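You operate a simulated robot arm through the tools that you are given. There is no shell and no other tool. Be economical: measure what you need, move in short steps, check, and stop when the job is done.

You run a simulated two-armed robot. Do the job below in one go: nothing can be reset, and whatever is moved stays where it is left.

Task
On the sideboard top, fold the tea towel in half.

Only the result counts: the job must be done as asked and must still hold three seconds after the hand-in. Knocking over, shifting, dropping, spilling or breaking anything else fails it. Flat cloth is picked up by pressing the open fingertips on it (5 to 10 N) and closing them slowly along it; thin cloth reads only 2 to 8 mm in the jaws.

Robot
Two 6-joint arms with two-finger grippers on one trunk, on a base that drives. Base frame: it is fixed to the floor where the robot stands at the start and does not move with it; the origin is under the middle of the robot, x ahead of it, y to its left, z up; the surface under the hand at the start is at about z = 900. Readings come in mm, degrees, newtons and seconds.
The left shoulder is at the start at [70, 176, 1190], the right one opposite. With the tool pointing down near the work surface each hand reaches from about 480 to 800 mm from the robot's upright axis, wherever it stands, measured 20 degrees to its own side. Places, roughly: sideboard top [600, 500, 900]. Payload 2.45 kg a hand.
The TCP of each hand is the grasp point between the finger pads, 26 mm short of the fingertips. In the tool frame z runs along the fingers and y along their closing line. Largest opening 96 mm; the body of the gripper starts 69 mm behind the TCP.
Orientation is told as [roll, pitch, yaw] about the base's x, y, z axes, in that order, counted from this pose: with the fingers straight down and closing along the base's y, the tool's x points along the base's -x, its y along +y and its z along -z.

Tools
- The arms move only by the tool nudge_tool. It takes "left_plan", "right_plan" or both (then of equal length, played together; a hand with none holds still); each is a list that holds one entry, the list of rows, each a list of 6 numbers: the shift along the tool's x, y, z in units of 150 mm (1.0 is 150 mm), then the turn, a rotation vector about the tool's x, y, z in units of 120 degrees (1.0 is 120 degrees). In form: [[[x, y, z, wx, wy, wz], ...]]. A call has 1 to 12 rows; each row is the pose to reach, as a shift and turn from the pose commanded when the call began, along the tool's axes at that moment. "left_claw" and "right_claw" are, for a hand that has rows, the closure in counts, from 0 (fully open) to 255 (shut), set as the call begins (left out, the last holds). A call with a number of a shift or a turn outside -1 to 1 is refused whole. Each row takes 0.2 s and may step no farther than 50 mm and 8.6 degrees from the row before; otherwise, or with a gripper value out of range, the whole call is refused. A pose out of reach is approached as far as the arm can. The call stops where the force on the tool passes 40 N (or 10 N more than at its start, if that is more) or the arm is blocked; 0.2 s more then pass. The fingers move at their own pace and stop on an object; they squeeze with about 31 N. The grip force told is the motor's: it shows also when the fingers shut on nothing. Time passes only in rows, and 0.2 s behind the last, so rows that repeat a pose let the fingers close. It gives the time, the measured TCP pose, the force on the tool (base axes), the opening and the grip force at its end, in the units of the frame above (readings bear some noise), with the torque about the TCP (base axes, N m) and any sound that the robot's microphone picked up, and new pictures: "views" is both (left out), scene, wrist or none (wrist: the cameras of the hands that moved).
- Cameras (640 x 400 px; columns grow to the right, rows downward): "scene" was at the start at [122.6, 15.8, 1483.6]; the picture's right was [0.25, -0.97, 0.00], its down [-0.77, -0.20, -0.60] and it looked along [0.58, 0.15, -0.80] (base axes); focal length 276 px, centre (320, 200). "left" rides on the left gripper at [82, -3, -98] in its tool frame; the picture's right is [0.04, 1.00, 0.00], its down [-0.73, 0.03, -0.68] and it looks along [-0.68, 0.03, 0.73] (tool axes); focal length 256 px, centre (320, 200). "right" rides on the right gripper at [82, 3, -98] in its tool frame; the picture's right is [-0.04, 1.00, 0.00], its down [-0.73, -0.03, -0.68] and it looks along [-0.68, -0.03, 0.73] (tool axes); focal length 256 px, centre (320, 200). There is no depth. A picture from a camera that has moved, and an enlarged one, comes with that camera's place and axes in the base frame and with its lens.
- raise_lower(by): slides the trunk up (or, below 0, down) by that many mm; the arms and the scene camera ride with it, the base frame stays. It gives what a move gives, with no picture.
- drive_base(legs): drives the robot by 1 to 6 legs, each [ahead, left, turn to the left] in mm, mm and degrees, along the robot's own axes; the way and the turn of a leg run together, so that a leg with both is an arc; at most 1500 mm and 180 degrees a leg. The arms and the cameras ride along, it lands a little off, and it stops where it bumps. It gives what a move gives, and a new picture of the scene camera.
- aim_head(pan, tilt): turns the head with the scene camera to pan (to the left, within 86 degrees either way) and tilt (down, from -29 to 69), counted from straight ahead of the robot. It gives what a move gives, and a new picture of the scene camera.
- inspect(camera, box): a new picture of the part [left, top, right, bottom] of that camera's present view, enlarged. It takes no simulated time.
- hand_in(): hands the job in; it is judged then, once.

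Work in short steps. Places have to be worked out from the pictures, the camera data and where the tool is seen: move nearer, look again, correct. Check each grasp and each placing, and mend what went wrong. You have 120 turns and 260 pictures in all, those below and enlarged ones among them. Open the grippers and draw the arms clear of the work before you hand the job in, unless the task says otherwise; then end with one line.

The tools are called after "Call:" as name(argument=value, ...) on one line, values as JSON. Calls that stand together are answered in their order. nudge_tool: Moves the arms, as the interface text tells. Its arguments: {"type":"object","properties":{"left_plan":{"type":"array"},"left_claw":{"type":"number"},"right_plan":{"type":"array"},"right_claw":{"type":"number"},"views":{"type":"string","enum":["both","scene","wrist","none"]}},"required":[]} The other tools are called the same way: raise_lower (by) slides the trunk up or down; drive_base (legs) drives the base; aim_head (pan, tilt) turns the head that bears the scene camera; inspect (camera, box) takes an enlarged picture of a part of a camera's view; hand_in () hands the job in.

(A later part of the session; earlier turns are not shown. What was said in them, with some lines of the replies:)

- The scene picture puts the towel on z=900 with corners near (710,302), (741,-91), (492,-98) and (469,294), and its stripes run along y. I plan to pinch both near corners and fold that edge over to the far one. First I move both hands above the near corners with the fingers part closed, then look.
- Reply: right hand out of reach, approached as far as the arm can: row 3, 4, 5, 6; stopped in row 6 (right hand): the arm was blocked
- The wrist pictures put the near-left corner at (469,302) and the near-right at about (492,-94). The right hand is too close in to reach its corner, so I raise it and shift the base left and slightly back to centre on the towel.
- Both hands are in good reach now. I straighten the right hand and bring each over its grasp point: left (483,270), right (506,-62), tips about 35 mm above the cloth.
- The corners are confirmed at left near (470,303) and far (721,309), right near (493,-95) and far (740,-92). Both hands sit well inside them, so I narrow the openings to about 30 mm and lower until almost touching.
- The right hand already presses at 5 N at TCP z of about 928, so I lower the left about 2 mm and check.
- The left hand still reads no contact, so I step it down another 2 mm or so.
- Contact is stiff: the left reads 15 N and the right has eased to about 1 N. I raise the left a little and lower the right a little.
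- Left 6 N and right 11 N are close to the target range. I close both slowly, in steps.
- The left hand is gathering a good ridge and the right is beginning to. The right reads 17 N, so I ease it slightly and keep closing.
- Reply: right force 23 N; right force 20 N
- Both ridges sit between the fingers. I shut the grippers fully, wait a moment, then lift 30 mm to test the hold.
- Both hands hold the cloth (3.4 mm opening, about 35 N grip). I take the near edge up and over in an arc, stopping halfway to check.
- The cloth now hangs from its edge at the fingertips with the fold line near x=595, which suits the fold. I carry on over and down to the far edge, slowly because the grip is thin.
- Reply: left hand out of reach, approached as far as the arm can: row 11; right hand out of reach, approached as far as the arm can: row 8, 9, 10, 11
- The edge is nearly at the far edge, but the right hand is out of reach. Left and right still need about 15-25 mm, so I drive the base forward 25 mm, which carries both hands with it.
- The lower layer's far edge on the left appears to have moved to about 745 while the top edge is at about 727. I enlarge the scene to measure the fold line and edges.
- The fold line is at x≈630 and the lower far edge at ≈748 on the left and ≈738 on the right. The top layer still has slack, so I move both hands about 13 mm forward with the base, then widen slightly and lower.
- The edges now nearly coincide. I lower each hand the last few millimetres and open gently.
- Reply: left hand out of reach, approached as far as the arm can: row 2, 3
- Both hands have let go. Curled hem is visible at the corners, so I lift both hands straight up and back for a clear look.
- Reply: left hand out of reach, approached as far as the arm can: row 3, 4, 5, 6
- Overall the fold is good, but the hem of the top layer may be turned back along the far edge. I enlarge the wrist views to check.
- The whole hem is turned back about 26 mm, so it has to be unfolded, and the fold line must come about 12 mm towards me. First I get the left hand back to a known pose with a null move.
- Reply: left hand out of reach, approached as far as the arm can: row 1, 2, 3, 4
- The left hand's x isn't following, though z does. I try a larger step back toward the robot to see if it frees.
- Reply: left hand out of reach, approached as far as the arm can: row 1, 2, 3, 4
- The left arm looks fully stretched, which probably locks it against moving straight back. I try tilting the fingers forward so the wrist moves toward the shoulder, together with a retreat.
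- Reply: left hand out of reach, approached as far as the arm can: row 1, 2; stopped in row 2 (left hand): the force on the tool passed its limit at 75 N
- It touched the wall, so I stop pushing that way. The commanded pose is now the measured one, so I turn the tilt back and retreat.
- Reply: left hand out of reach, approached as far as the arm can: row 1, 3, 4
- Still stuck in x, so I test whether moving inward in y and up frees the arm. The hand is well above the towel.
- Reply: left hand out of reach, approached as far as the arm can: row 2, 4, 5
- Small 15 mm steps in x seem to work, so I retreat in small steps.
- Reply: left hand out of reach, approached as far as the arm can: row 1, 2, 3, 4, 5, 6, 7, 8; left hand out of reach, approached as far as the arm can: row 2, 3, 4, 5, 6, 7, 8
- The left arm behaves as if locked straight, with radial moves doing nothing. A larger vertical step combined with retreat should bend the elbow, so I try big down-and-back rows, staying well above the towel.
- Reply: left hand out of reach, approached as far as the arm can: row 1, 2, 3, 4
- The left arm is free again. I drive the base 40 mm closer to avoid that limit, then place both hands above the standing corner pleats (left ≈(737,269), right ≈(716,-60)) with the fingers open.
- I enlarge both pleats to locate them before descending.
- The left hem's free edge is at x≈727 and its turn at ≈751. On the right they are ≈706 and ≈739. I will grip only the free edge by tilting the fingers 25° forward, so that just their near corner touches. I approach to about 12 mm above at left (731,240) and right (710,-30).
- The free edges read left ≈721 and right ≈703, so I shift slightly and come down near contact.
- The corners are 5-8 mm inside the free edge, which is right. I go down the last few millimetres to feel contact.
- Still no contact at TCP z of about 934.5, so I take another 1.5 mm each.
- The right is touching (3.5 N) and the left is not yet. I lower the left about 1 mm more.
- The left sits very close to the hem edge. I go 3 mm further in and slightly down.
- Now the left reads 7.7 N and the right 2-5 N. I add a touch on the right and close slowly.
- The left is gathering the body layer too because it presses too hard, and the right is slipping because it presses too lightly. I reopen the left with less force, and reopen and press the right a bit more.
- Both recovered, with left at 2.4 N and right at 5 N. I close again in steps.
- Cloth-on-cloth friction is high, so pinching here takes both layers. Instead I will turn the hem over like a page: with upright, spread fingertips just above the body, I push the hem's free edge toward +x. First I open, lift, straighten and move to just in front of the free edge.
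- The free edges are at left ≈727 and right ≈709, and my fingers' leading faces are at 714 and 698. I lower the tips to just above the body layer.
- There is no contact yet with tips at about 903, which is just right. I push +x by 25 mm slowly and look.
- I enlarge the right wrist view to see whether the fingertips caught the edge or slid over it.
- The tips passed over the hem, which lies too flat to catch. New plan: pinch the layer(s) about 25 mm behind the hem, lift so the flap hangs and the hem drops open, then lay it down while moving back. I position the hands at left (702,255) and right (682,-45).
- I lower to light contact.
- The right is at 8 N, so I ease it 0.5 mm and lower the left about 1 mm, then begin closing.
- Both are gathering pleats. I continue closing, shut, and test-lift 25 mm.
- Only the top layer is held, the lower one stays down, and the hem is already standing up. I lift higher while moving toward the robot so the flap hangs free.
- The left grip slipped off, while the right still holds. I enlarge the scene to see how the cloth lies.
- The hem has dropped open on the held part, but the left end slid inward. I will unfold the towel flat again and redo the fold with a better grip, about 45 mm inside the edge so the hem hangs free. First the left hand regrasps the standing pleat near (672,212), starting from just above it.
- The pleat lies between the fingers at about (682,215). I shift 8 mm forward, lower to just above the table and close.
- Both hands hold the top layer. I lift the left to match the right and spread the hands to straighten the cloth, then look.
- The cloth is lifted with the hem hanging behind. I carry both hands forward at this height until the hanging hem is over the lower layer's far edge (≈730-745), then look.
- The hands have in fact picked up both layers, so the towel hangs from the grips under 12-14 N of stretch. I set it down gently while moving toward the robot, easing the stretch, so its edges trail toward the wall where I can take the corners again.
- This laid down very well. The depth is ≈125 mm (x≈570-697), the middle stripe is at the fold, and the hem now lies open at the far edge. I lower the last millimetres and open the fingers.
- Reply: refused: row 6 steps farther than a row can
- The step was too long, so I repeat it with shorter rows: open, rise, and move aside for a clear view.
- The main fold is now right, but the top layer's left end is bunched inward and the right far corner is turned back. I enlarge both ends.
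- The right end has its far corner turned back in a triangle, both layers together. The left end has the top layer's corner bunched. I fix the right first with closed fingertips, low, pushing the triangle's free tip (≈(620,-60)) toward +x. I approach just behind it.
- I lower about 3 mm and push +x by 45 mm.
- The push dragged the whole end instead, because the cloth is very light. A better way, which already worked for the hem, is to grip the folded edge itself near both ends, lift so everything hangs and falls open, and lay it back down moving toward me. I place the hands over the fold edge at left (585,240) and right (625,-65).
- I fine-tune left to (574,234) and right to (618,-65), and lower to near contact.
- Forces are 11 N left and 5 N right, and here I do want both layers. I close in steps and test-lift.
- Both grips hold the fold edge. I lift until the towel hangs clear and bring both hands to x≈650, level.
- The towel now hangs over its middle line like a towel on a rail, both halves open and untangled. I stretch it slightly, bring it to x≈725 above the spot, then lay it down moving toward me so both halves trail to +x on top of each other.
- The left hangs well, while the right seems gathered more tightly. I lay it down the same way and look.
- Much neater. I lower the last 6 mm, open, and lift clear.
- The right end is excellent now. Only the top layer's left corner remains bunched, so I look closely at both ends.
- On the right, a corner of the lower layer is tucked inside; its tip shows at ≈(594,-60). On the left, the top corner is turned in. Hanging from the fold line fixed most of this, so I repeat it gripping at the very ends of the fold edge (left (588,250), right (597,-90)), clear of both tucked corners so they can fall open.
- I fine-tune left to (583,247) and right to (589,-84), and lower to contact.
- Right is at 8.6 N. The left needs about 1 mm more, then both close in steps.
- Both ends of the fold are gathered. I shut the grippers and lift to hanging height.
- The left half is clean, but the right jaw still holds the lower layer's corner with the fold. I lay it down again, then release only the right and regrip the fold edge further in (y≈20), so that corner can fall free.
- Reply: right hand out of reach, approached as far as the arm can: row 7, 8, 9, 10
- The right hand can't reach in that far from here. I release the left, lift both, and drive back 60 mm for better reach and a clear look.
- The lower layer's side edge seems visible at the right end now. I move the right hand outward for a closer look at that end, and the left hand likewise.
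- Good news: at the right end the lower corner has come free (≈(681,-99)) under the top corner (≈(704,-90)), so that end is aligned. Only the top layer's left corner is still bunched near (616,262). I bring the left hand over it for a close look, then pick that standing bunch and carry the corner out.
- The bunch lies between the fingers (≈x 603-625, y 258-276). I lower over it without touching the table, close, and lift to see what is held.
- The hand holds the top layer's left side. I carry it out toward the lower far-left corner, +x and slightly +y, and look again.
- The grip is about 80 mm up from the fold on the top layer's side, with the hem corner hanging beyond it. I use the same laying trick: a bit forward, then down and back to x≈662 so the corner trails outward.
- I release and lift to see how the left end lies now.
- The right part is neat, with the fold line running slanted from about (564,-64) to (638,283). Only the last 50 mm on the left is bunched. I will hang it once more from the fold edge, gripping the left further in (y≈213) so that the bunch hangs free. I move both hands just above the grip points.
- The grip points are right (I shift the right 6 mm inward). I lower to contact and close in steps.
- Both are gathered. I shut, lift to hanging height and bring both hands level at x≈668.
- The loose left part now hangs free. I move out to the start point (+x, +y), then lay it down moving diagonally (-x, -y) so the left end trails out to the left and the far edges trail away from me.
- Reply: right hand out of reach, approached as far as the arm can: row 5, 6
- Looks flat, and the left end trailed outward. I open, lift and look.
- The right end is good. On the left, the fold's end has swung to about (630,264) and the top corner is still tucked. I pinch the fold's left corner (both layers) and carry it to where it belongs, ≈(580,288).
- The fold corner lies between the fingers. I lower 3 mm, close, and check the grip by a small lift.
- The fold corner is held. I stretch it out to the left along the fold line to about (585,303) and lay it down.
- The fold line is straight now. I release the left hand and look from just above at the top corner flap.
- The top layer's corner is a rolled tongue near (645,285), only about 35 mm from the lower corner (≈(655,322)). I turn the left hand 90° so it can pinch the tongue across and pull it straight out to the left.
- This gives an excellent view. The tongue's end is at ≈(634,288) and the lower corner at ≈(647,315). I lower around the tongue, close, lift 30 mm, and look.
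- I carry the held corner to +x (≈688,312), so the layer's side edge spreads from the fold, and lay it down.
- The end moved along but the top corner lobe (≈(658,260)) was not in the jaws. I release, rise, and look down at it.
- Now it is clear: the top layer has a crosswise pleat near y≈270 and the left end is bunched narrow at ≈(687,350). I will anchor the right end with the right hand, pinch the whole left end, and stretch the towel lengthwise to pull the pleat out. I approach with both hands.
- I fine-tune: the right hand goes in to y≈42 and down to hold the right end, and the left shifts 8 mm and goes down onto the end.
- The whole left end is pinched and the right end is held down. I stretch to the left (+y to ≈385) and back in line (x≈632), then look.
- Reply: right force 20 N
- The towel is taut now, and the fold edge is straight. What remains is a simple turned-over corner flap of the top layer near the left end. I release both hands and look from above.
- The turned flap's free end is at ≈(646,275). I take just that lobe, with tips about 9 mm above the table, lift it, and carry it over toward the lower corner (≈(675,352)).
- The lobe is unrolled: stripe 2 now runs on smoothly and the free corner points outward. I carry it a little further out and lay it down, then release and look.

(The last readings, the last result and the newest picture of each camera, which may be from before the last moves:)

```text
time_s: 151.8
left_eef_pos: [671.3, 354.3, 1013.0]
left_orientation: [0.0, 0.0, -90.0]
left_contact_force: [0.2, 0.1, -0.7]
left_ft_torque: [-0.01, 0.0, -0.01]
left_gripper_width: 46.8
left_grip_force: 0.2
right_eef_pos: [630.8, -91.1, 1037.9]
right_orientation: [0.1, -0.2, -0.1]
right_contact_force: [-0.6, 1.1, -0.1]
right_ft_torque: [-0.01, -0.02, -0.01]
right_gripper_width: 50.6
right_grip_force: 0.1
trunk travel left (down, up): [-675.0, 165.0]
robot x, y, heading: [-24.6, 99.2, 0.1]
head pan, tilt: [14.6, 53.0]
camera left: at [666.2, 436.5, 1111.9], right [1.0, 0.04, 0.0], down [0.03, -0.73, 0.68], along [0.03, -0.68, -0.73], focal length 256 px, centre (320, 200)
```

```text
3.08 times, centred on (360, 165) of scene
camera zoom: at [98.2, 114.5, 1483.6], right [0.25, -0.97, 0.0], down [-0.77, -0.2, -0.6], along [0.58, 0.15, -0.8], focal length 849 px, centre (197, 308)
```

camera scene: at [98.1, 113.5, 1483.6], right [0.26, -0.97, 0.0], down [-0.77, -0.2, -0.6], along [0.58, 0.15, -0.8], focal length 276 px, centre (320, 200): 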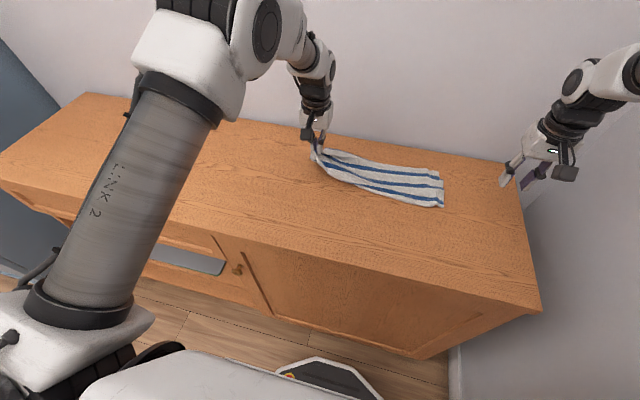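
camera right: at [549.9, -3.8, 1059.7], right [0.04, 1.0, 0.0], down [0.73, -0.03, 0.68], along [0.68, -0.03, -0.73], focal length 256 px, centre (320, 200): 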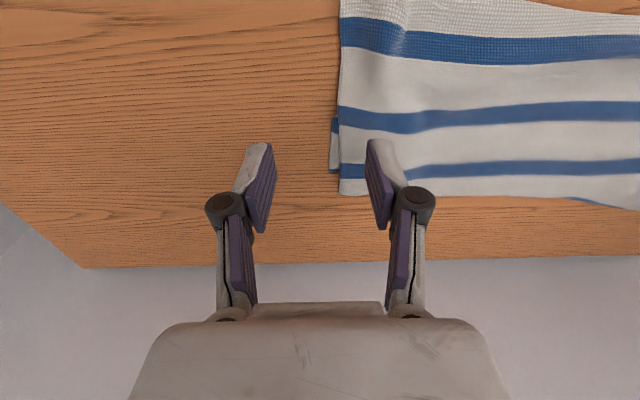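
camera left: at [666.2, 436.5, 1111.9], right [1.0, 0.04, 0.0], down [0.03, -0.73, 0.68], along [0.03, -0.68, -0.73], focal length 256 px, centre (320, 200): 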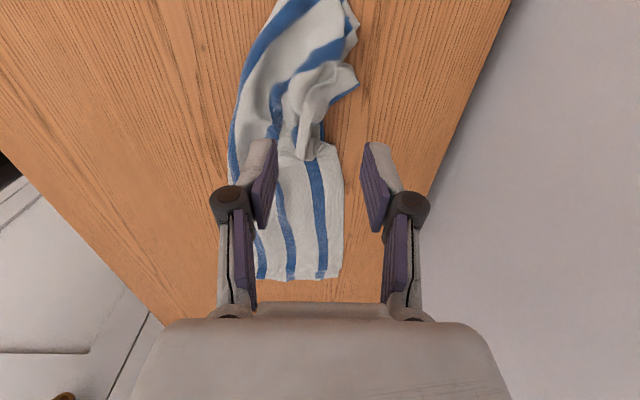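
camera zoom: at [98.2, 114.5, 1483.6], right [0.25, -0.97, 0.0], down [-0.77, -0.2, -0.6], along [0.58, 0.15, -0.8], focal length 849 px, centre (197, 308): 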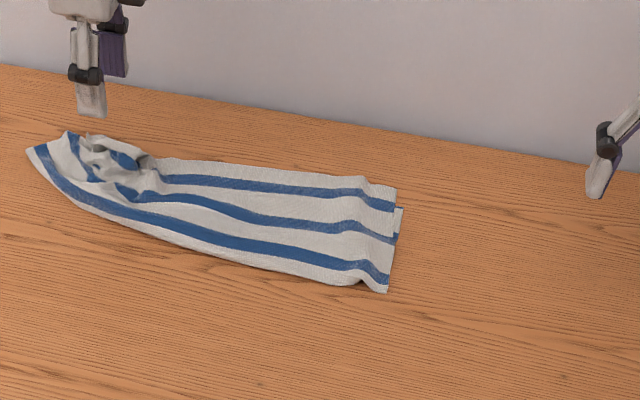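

The left end is still narrowed, with its fold corner swung out to ≈(667,432). I pinch that corner and bring it back in line with the fold edge (x≈585), which opened the end well before.

Call:
nudge_tool(left_plan=[[[0.1, 0, 0.05, 0, 0, 0], [0.22, -0.01, 0.12, 0, 0, 0], [0.34, -0.02, 0.22, 0, 0, 0], [0.427, -0.02, 0.36, 0, 0, 0], [0.427, -0.02, 0.48, 0, 0, 0], [0.427, -0.02, 0.555, 0, 0, 0], [0.427, -0.02, 0.562, 0, 0, 0]]], views="none")

Call:
nudge_tool(left_plan=[[[0, 0, 0.005, 0, 0, 0]]], left_claw=190, views="none")

Call:
nudge_tool(left_plan=[[[0, 0, 0, 0, 0, 0], [0, 0, 0, 0, 0, 0], [0, 0, 0, 0, 0, 0], [0, 0, -0.1, 0, 0, 0], [0, -0.06, -0.22, 0, 0, 0], [0, -0.14, -0.28, 0, 0, 0]]], left_claw=255, views="none")

Call:
inspect(camera="scene", box=[260, 100, 460, 230])

```text
time_s: 153.4
left_eef_pos: [665.9, 419.4, 928.4]
left_orientation: [0.0, 0.1, -90.0]
left_contact_force: [-0.1, -0.6, -1.0]
left_ft_torque: [0.03, -0.04, 0.0]
left_gripper_width: 45.7
left_grip_force: 0.1
right_eef_pos: [630.8, -91.8, 1039.0]
right_orientation: [0.1, -0.2, -0.1]
right_contact_force: [-0.7, 1.2, 0.6]
right_ft_torque: [0.01, 0.02, 0.03]
right_gripper_width: 50.5
right_grip_force: 0.0
trunk travel left (down, up): [-675.0, 165.0]
robot x, y, heading: [-26.0, 99.3, -0.2]
head pan, tilt: [14.6, 53.0]
```

```text
time_s: 153.8
left_eef_pos: [666.7, 418.0, 927.6]
left_orientation: [0.0, 0.1, -90.1]
left_contact_force: [-0.2, 0.3, 1.4]
left_ft_torque: [-0.04, -0.03, 0.0]
left_gripper_width: 24.5
left_grip_force: 0.0
right_eef_pos: [630.9, -92.8, 1038.0]
right_orientation: [0.1, -0.2, -0.2]
right_contact_force: [0.0, -0.5, -0.3]
right_ft_torque: [0.04, -0.01, -0.04]
right_gripper_width: 50.9
right_grip_force: 0.1
trunk travel left (down, up): [-675.0, 165.0]
robot x, y, heading: [-24.7, 93.4, 0.0]
head pan, tilt: [14.6, 53.0]
```

```text
time_s: 155.2
left_eef_pos: [645.1, 417.9, 968.8]
left_orientation: [0.0, 0.1, -90.0]
left_contact_force: [0.7, -0.4, 0.1]
left_ft_torque: [-0.02, -0.02, 0.0]
left_gripper_width: 4.0
left_grip_force: 33.9
right_eef_pos: [630.9, -92.3, 1038.0]
right_orientation: [0.2, -0.2, -0.2]
right_contact_force: [-0.7, 0.1, 0.5]
right_ft_torque: [-0.01, -0.05, 0.02]
right_gripper_width: 51.1
right_grip_force: 0.2
trunk travel left (down, up): [-675.0, 165.0]
robot x, y, heading: [-23.6, 99.2, 0.2]
head pan, tilt: [14.6, 53.0]
```

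```text
3.08 times, centred on (360, 165) of scene
camera zoom: at [97.6, 113.4, 1483.6], right [0.25, -0.97, 0.0], down [-0.77, -0.2, -0.6], along [0.58, 0.15, -0.8], focal length 849 px, centre (197, 308)
```

zoom: 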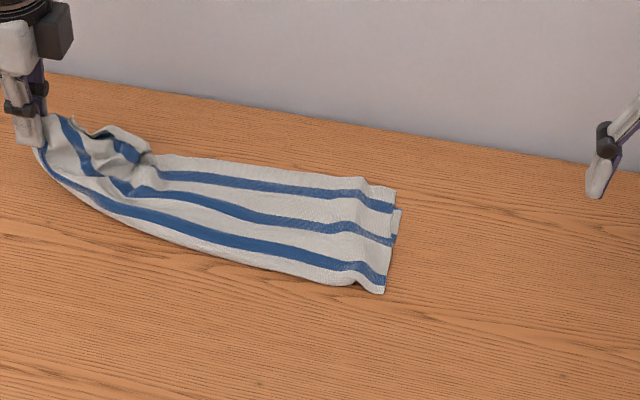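

The fold corner is held. I stretch it along the fold line to ≈(588,440), lay it down, release, and look from above.

Call:
nudge_tool(left_plan=[[[0.03, -0.08, 0, 0, 0, 0], [0.06, -0.16, 0, 0, 0, 0], [0.09, -0.24, 0.02, 0, 0, 0], [0.12, -0.32, 0.07, 0, 0, 0], [0.147, -0.38, 0.14, 0, 0, 0], [0.147, -0.38, 0.21, 0, 0, 0], [0.147, -0.38, 0.255, 0, 0, 0], [0.147, -0.38, 0.255, 0, 0, 0]]], views="none")

Call:
nudge_tool(left_plan=[[[0, 0, 0, 0, 0, 0], [0, 0, 0, 0, 0, 0], [0, 0, -0.12, 0, 0, 0], [0, 0, -0.3, 0, 0, 0], [-0.1, 0.1, -0.45, 0, 0, 0], [-0.25, 0.25, -0.5, 0, 0, 0], [-0.35, 0.4, -0.5, 0, 0, 0]]], left_claw=130, views="wrist")

Call:
inspect(camera="scene", box=[240, 110, 440, 240])

```text
time_s: 157.0
left_eef_pos: [589.2, 441.4, 930.8]
left_orientation: [0.0, 0.1, -90.0]
left_contact_force: [-0.3, -0.5, 3.8]
left_ft_torque: [-0.02, 0.02, 0.0]
left_gripper_width: 2.7
left_grip_force: 30.1
right_eef_pos: [630.2, -92.6, 1037.6]
right_orientation: [0.1, -0.2, -0.2]
right_contact_force: [-0.6, -0.3, 1.0]
right_ft_torque: [0.02, -0.01, -0.02]
right_gripper_width: 50.9
right_grip_force: 0.1
trunk travel left (down, up): [-675.0, 165.0]
robot x, y, heading: [-24.7, 93.7, 0.1]
head pan, tilt: [14.6, 53.0]
```

```text
time_s: 158.6
left_eef_pos: [649.9, 386.5, 1005.7]
left_orientation: [0.0, 0.1, -90.0]
left_contact_force: [0.0, -1.1, 0.1]
left_ft_torque: [0.0, 0.0, 0.01]
left_gripper_width: 47.0
left_grip_force: 0.1
right_eef_pos: [631.3, -91.0, 1037.2]
right_orientation: [0.2, 0.0, -0.1]
right_contact_force: [0.2, -0.1, 0.1]
right_ft_torque: [-0.02, 0.03, 0.08]
right_gripper_width: 50.9
right_grip_force: 0.1
trunk travel left (down, up): [-675.0, 165.0]
robot x, y, heading: [-25.9, 98.7, -0.0]
head pan, tilt: [14.6, 53.0]
camera left: at [645.7, 468.0, 1104.5], right [1.0, 0.04, 0.0], down [0.03, -0.73, 0.68], along [0.03, -0.68, -0.73], focal length 256 px, centre (320, 200)
```

left: 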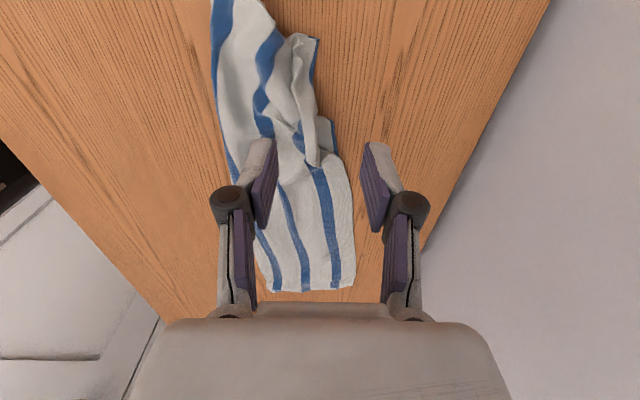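

```text
3.08 times, centred on (340, 175) of scene
camera zoom: at [99.2, 113.3, 1483.5], right [0.26, -0.97, 0.0], down [-0.77, -0.2, -0.6], along [0.58, 0.15, -0.8], focal length 849 px, centre (258, 277)
```

zoom: 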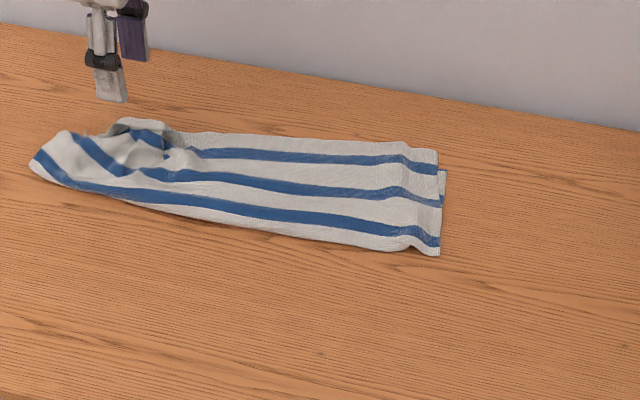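

The far-left corner is folded back as a strip whose free end lies at ≈(642,350). I take that end from above, lift it over, and lay it at the corner's place, ≈(697,425).

Call:
nudge_tool(left_plan=[[[-0.1, -0.02, 0.1, 0, 0, 0], [-0.2, -0.047, 0.22, 0, 0, 0], [-0.213, -0.047, 0.36, 0, 0, 0], [-0.213, -0.047, 0.475, 0, 0, 0], [-0.213, -0.047, 0.478, 0, 0, 0]]], views="none")

Call:
nudge_tool(left_plan=[[[0, 0, 0, 0, 0, 0], [0, 0, 0, 0, 0, 0], [0, 0, 0, 0, 0, 0], [0, 0, -0.12, 0, 0, 0], [0.04, 0.03, -0.25, 0, 0, 0], [0.12, 0.1, -0.32, 0, 0, 0], [0.22, 0.18, -0.32, 0, 0, 0], [0.34, 0.26, -0.28, 0, 0, 0], [0.44, 0.34, -0.2, 0, 0, 0], [0.48, 0.36, -0.1, 0, 0, 0], [0.48, 0.36, -0.03, 0, 0, 0], [0.48, 0.36, -0.01, 0, 0, 0]]], left_claw=255, views="none")

Call:
nudge_tool(left_plan=[[[0, 0, 0, 0, 0, 0], [0, 0, 0, 0, 0, 0], [0, 0, -0.12, 0, 0, 0], [0, 0, -0.3, 0, 0, 0], [0.1, 0, -0.5, 0, 0, 0], [0.25, 0, -0.6, 0, 0, 0], [0.3, 0, -0.6, 0, 0, 0]]], left_claw=130, views="none")

Call:
inspect(camera="scene", box=[240, 110, 440, 240])

```text
time_s: 159.8
left_eef_pos: [642.3, 356.0, 936.1]
left_orientation: [0.1, 0.2, -90.0]
left_contact_force: [0.3, -0.5, -0.5]
left_ft_torque: [-0.02, -0.03, 0.04]
left_gripper_width: 46.9
left_grip_force: 0.1
right_eef_pos: [630.4, -91.9, 1037.6]
right_orientation: [0.1, -0.2, -0.1]
right_contact_force: [-0.1, -0.1, -0.2]
right_ft_torque: [0.01, -0.05, 0.02]
right_gripper_width: 50.7
right_grip_force: 0.0
trunk travel left (down, up): [-675.0, 165.0]
robot x, y, heading: [-25.9, 98.6, -0.0]
head pan, tilt: [14.6, 53.0]
```

```text
time_s: 162.4
left_eef_pos: [694.8, 428.3, 937.0]
left_orientation: [0.0, 0.1, -90.0]
left_contact_force: [0.1, -0.6, 0.2]
left_ft_torque: [0.02, 0.02, -0.01]
left_gripper_width: 2.8
left_grip_force: 30.6
right_eef_pos: [630.6, -92.1, 1038.1]
right_orientation: [0.1, -0.2, -0.1]
right_contact_force: [0.6, 0.8, 0.2]
right_ft_torque: [0.01, 0.0, -0.01]
right_gripper_width: 50.7
right_grip_force: 0.0
trunk travel left (down, up): [-675.0, 165.0]
robot x, y, heading: [-22.8, 95.9, 0.0]
head pan, tilt: [14.6, 53.0]
```

```text
time_s: 164.0
left_eef_pos: [695.0, 472.2, 1027.4]
left_orientation: [0.0, 0.1, -90.0]
left_contact_force: [1.3, -0.1, 1.5]
left_ft_torque: [0.01, -0.02, -0.01]
left_gripper_width: 47.2
left_grip_force: 0.0
right_eef_pos: [630.1, -92.9, 1037.0]
right_orientation: [0.1, -0.2, 0.0]
right_contact_force: [0.7, 0.4, -0.4]
right_ft_torque: [0.0, 0.0, 0.0]
right_gripper_width: 50.7
right_grip_force: 0.1
trunk travel left (down, up): [-675.0, 165.0]
robot x, y, heading: [-26.1, 97.6, -0.0]
head pan, tilt: [14.6, 53.0]
```

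```text
3.08 times, centred on (340, 175) of scene
camera zoom: at [98.5, 113.3, 1483.6], right [0.25, -0.97, 0.0], down [-0.77, -0.2, -0.6], along [0.58, 0.15, -0.8], focal length 849 px, centre (258, 277)
```

zoom: 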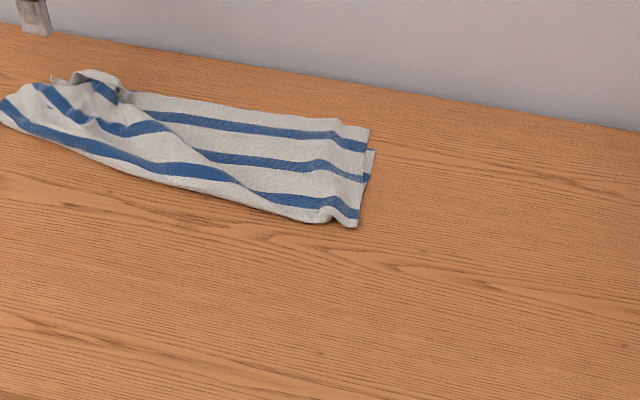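

All stripes now run through to the left end. One more alignment: its fold corner sits at ≈(658,522) and belongs at x≈597. I drive the base 100 mm left for reach, then pinch that corner and bring it in line.

Call:
drive_base(legs=[[0, 100, 0]])

Call:
nudge_tool(left_plan=[[[-0.1, -0.05, 0.1, 0, 0, 0], [-0.2, -0.12, 0.2, 0, 0, 0], [-0.3, -0.2, 0.3, 0, 0, 0], [-0.42, -0.267, 0.42, 0, 0, 0], [-0.427, -0.267, 0.56, 0, 0, 0], [-0.427, -0.267, 0.6, 0, 0, 0]]], views="wrist")

```text
time_s: 165.2
left_eef_pos: [695.0, 571.2, 1028.6]
left_orientation: [0.0, 0.1, -90.0]
left_contact_force: [0.9, -0.8, 0.4]
left_ft_torque: [0.03, -0.01, 0.02]
left_gripper_width: 47.3
left_grip_force: 0.1
right_eef_pos: [630.4, 6.7, 1037.3]
right_orientation: [0.1, -0.2, -0.2]
right_contact_force: [-0.3, 0.6, 0.1]
right_ft_torque: [0.0, 0.02, 0.01]
right_gripper_width: 50.8
right_grip_force: 0.1
trunk travel left (down, up): [-675.0, 165.0]
robot x, y, heading: [-25.7, 195.9, 0.2]
head pan, tilt: [14.6, 53.0]
camera scene: at [97.9, 212.2, 1483.6], right [0.26, -0.97, 0.0], down [-0.77, -0.2, -0.6], along [0.58, 0.15, -0.8], focal length 276 px, centre (320, 200)
```

scene: 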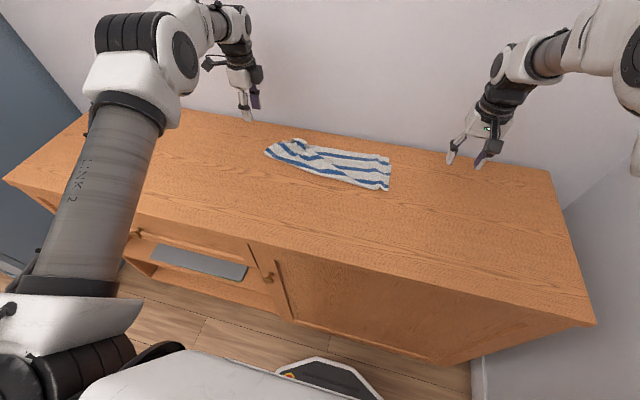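

```text
time_s: 166.6
left_eef_pos: [654.6, 508.1, 936.9]
left_orientation: [0.0, 0.1, -90.0]
left_contact_force: [0.6, -0.5, 0.1]
left_ft_torque: [0.0, -0.03, 0.02]
left_gripper_width: 46.8
left_grip_force: 0.0
right_eef_pos: [631.2, 6.7, 1037.9]
right_orientation: [0.1, -0.2, -0.1]
right_contact_force: [-0.1, -1.0, -0.2]
right_ft_torque: [0.01, 0.01, 0.03]
right_gripper_width: 50.7
right_grip_force: 0.0
trunk travel left (down, up): [-675.0, 165.0]
robot x, y, heading: [-25.5, 192.3, 0.1]
head pan, tilt: [14.6, 53.0]
camera left: at [650.0, 589.6, 1035.4], right [1.0, 0.04, 0.0], down [0.03, -0.73, 0.68], along [0.03, -0.68, -0.74], focal length 256 px, centre (320, 200)
```

left: 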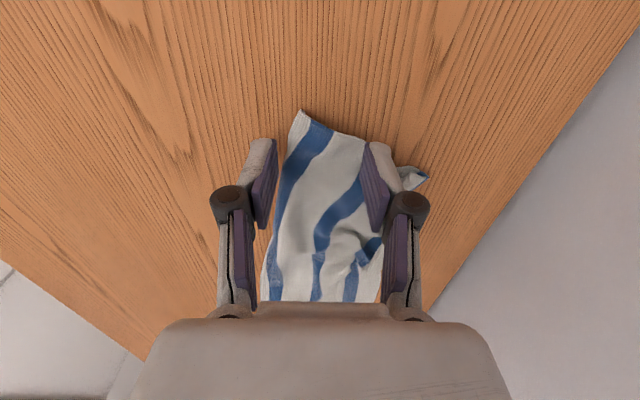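

The left end looks tidy from here, with the fold corner at ≈(642,530). I pinch it, carry it 50 mm toward me to line up with the fold edge, lay it down and release.

Call:
nudge_tool(left_plan=[[[0.02, -0.1, 0.02, 0, 0, 0], [0.03, -0.1, 0.045, 0, 0, 0], [0.03, -0.1, 0.058, 0, 0, 0]]], left_claw=160, views="none")

Call:
nudge_tool(left_plan=[[[0, 0, 0.003, 0, 0, 0]]], left_claw=205, views="none")

Call:
nudge_tool(left_plan=[[[0, 0, 0, 0, 0, 0], [0, 0, 0, 0, 0, 0], [0, 0, 0, 0, 0, 0], [0, 0, -0.08, 0, 0, 0], [0.02, -0.07, -0.14, 0, 0, 0], [0.03, -0.15, -0.14, 0, 0, 0], [0.05, -0.22, -0.1, 0, 0, 0], [0.06, -0.28, -0.05, 0, 0, 0], [0.06, -0.3, 0.0, 0, 0, 0], [0.06, -0.3, 0.0, 0, 0, 0]]], left_claw=255, views="none")

Call:
nudge_tool(left_plan=[[[0, 0, 0, 0, 0, 0], [0, 0, 0, 0, 0, 0], [0, 0, -0.12, 0, 0, 0], [0, 0, -0.3, 0, 0, 0], [0.1, 0, -0.5, 0, 0, 0], [0.25, 0, -0.65, 0, 0, 0], [0.45, 0, -0.7, 0, 0, 0]]], left_claw=130, views="none")

Call:
inspect(camera="scene", box=[240, 110, 420, 220])

```text
time_s: 167.4
left_eef_pos: [639.3, 512.2, 929.7]
left_orientation: [0.1, 0.1, -90.0]
left_contact_force: [-0.2, 0.0, 1.2]
left_ft_torque: [-0.03, -0.07, 0.01]
left_gripper_width: 35.7
left_grip_force: 1.3
right_eef_pos: [630.2, 5.9, 1038.1]
right_orientation: [0.1, -0.2, 0.0]
right_contact_force: [0.3, -0.3, -0.1]
right_ft_torque: [0.02, -0.02, -0.03]
right_gripper_width: 50.7
right_grip_force: 0.0
trunk travel left (down, up): [-675.0, 165.0]
robot x, y, heading: [-25.1, 193.8, 0.2]
head pan, tilt: [14.6, 53.0]
```

```text
time_s: 167.8
left_eef_pos: [638.7, 513.4, 929.1]
left_orientation: [0.1, 0.1, -90.0]
left_contact_force: [-1.2, 0.7, 4.3]
left_ft_torque: [-0.04, -0.05, 0.01]
left_gripper_width: 18.4
left_grip_force: 0.0
right_eef_pos: [629.8, 5.8, 1038.3]
right_orientation: [0.3, -0.2, -0.1]
right_contact_force: [-0.2, -0.2, 0.8]
right_ft_torque: [-0.01, -0.01, 0.0]
right_gripper_width: 50.7
right_grip_force: 0.0
trunk travel left (down, up): [-675.0, 165.0]
robot x, y, heading: [-23.8, 196.9, 0.3]
head pan, tilt: [14.6, 53.0]
```

```text
time_s: 170.0
left_eef_pos: [594.1, 522.1, 928.2]
left_orientation: [0.1, 0.1, -90.0]
left_contact_force: [1.6, 0.4, 3.6]
left_ft_torque: [-0.04, 0.08, 0.02]
left_gripper_width: 5.3
left_grip_force: 30.3
right_eef_pos: [628.9, 5.8, 1038.8]
right_orientation: [0.2, -0.1, 0.0]
right_contact_force: [0.3, 0.3, 0.1]
right_ft_torque: [0.02, -0.02, -0.02]
right_gripper_width: 50.7
right_grip_force: 0.1
trunk travel left (down, up): [-675.0, 165.0]
robot x, y, heading: [-26.3, 198.5, 0.3]
head pan, tilt: [14.6, 53.0]
```

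```text
time_s: 171.6
left_eef_pos: [595.0, 590.3, 1032.1]
left_orientation: [-0.1, -0.1, -90.1]
left_contact_force: [0.5, 0.8, 0.1]
left_ft_torque: [-0.02, 0.0, -0.04]
left_gripper_width: 47.2
left_grip_force: 0.1
right_eef_pos: [630.9, 8.6, 1037.4]
right_orientation: [0.0, -0.2, -0.1]
right_contact_force: [-0.7, 0.2, -0.2]
right_ft_torque: [-0.02, 0.0, 0.0]
right_gripper_width: 50.6
right_grip_force: 0.1
trunk travel left (down, up): [-675.0, 165.0]
robot x, y, heading: [-24.7, 197.5, 0.2]
head pan, tilt: [14.6, 53.0]
```

```text
3.56 times, centred on (330, 165) of scene
camera zoom: at [97.9, 214.1, 1483.6], right [0.26, -0.97, 0.0], down [-0.77, -0.2, -0.6], along [0.58, 0.15, -0.8], focal length 981 px, centre (284, 324)
```

zoom: 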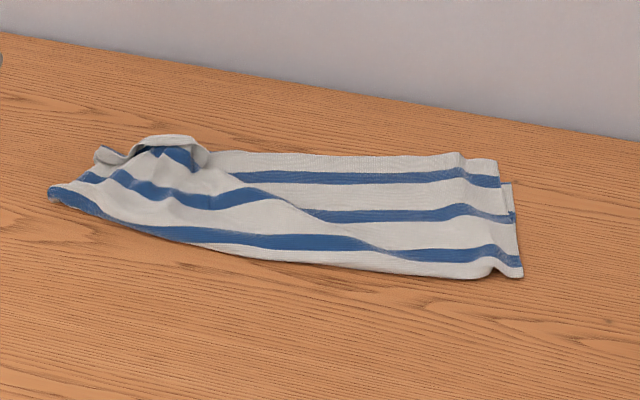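

The towel is folded in half along its length. The fold edge, the right end and most of the hem line up, and only a small wrinkle remains at the left hem corner. Both grippers are open and raised clear, and I am near the end of my budget, so I hand it in.

Call:
hand_in()

```text
The job is handed in.
```

I handed in the tea towel folded in half on the sideboard top, but the fold is not perfect. The far-left hem corner is still slightly bunched, and the towel ended up further left than where it started.
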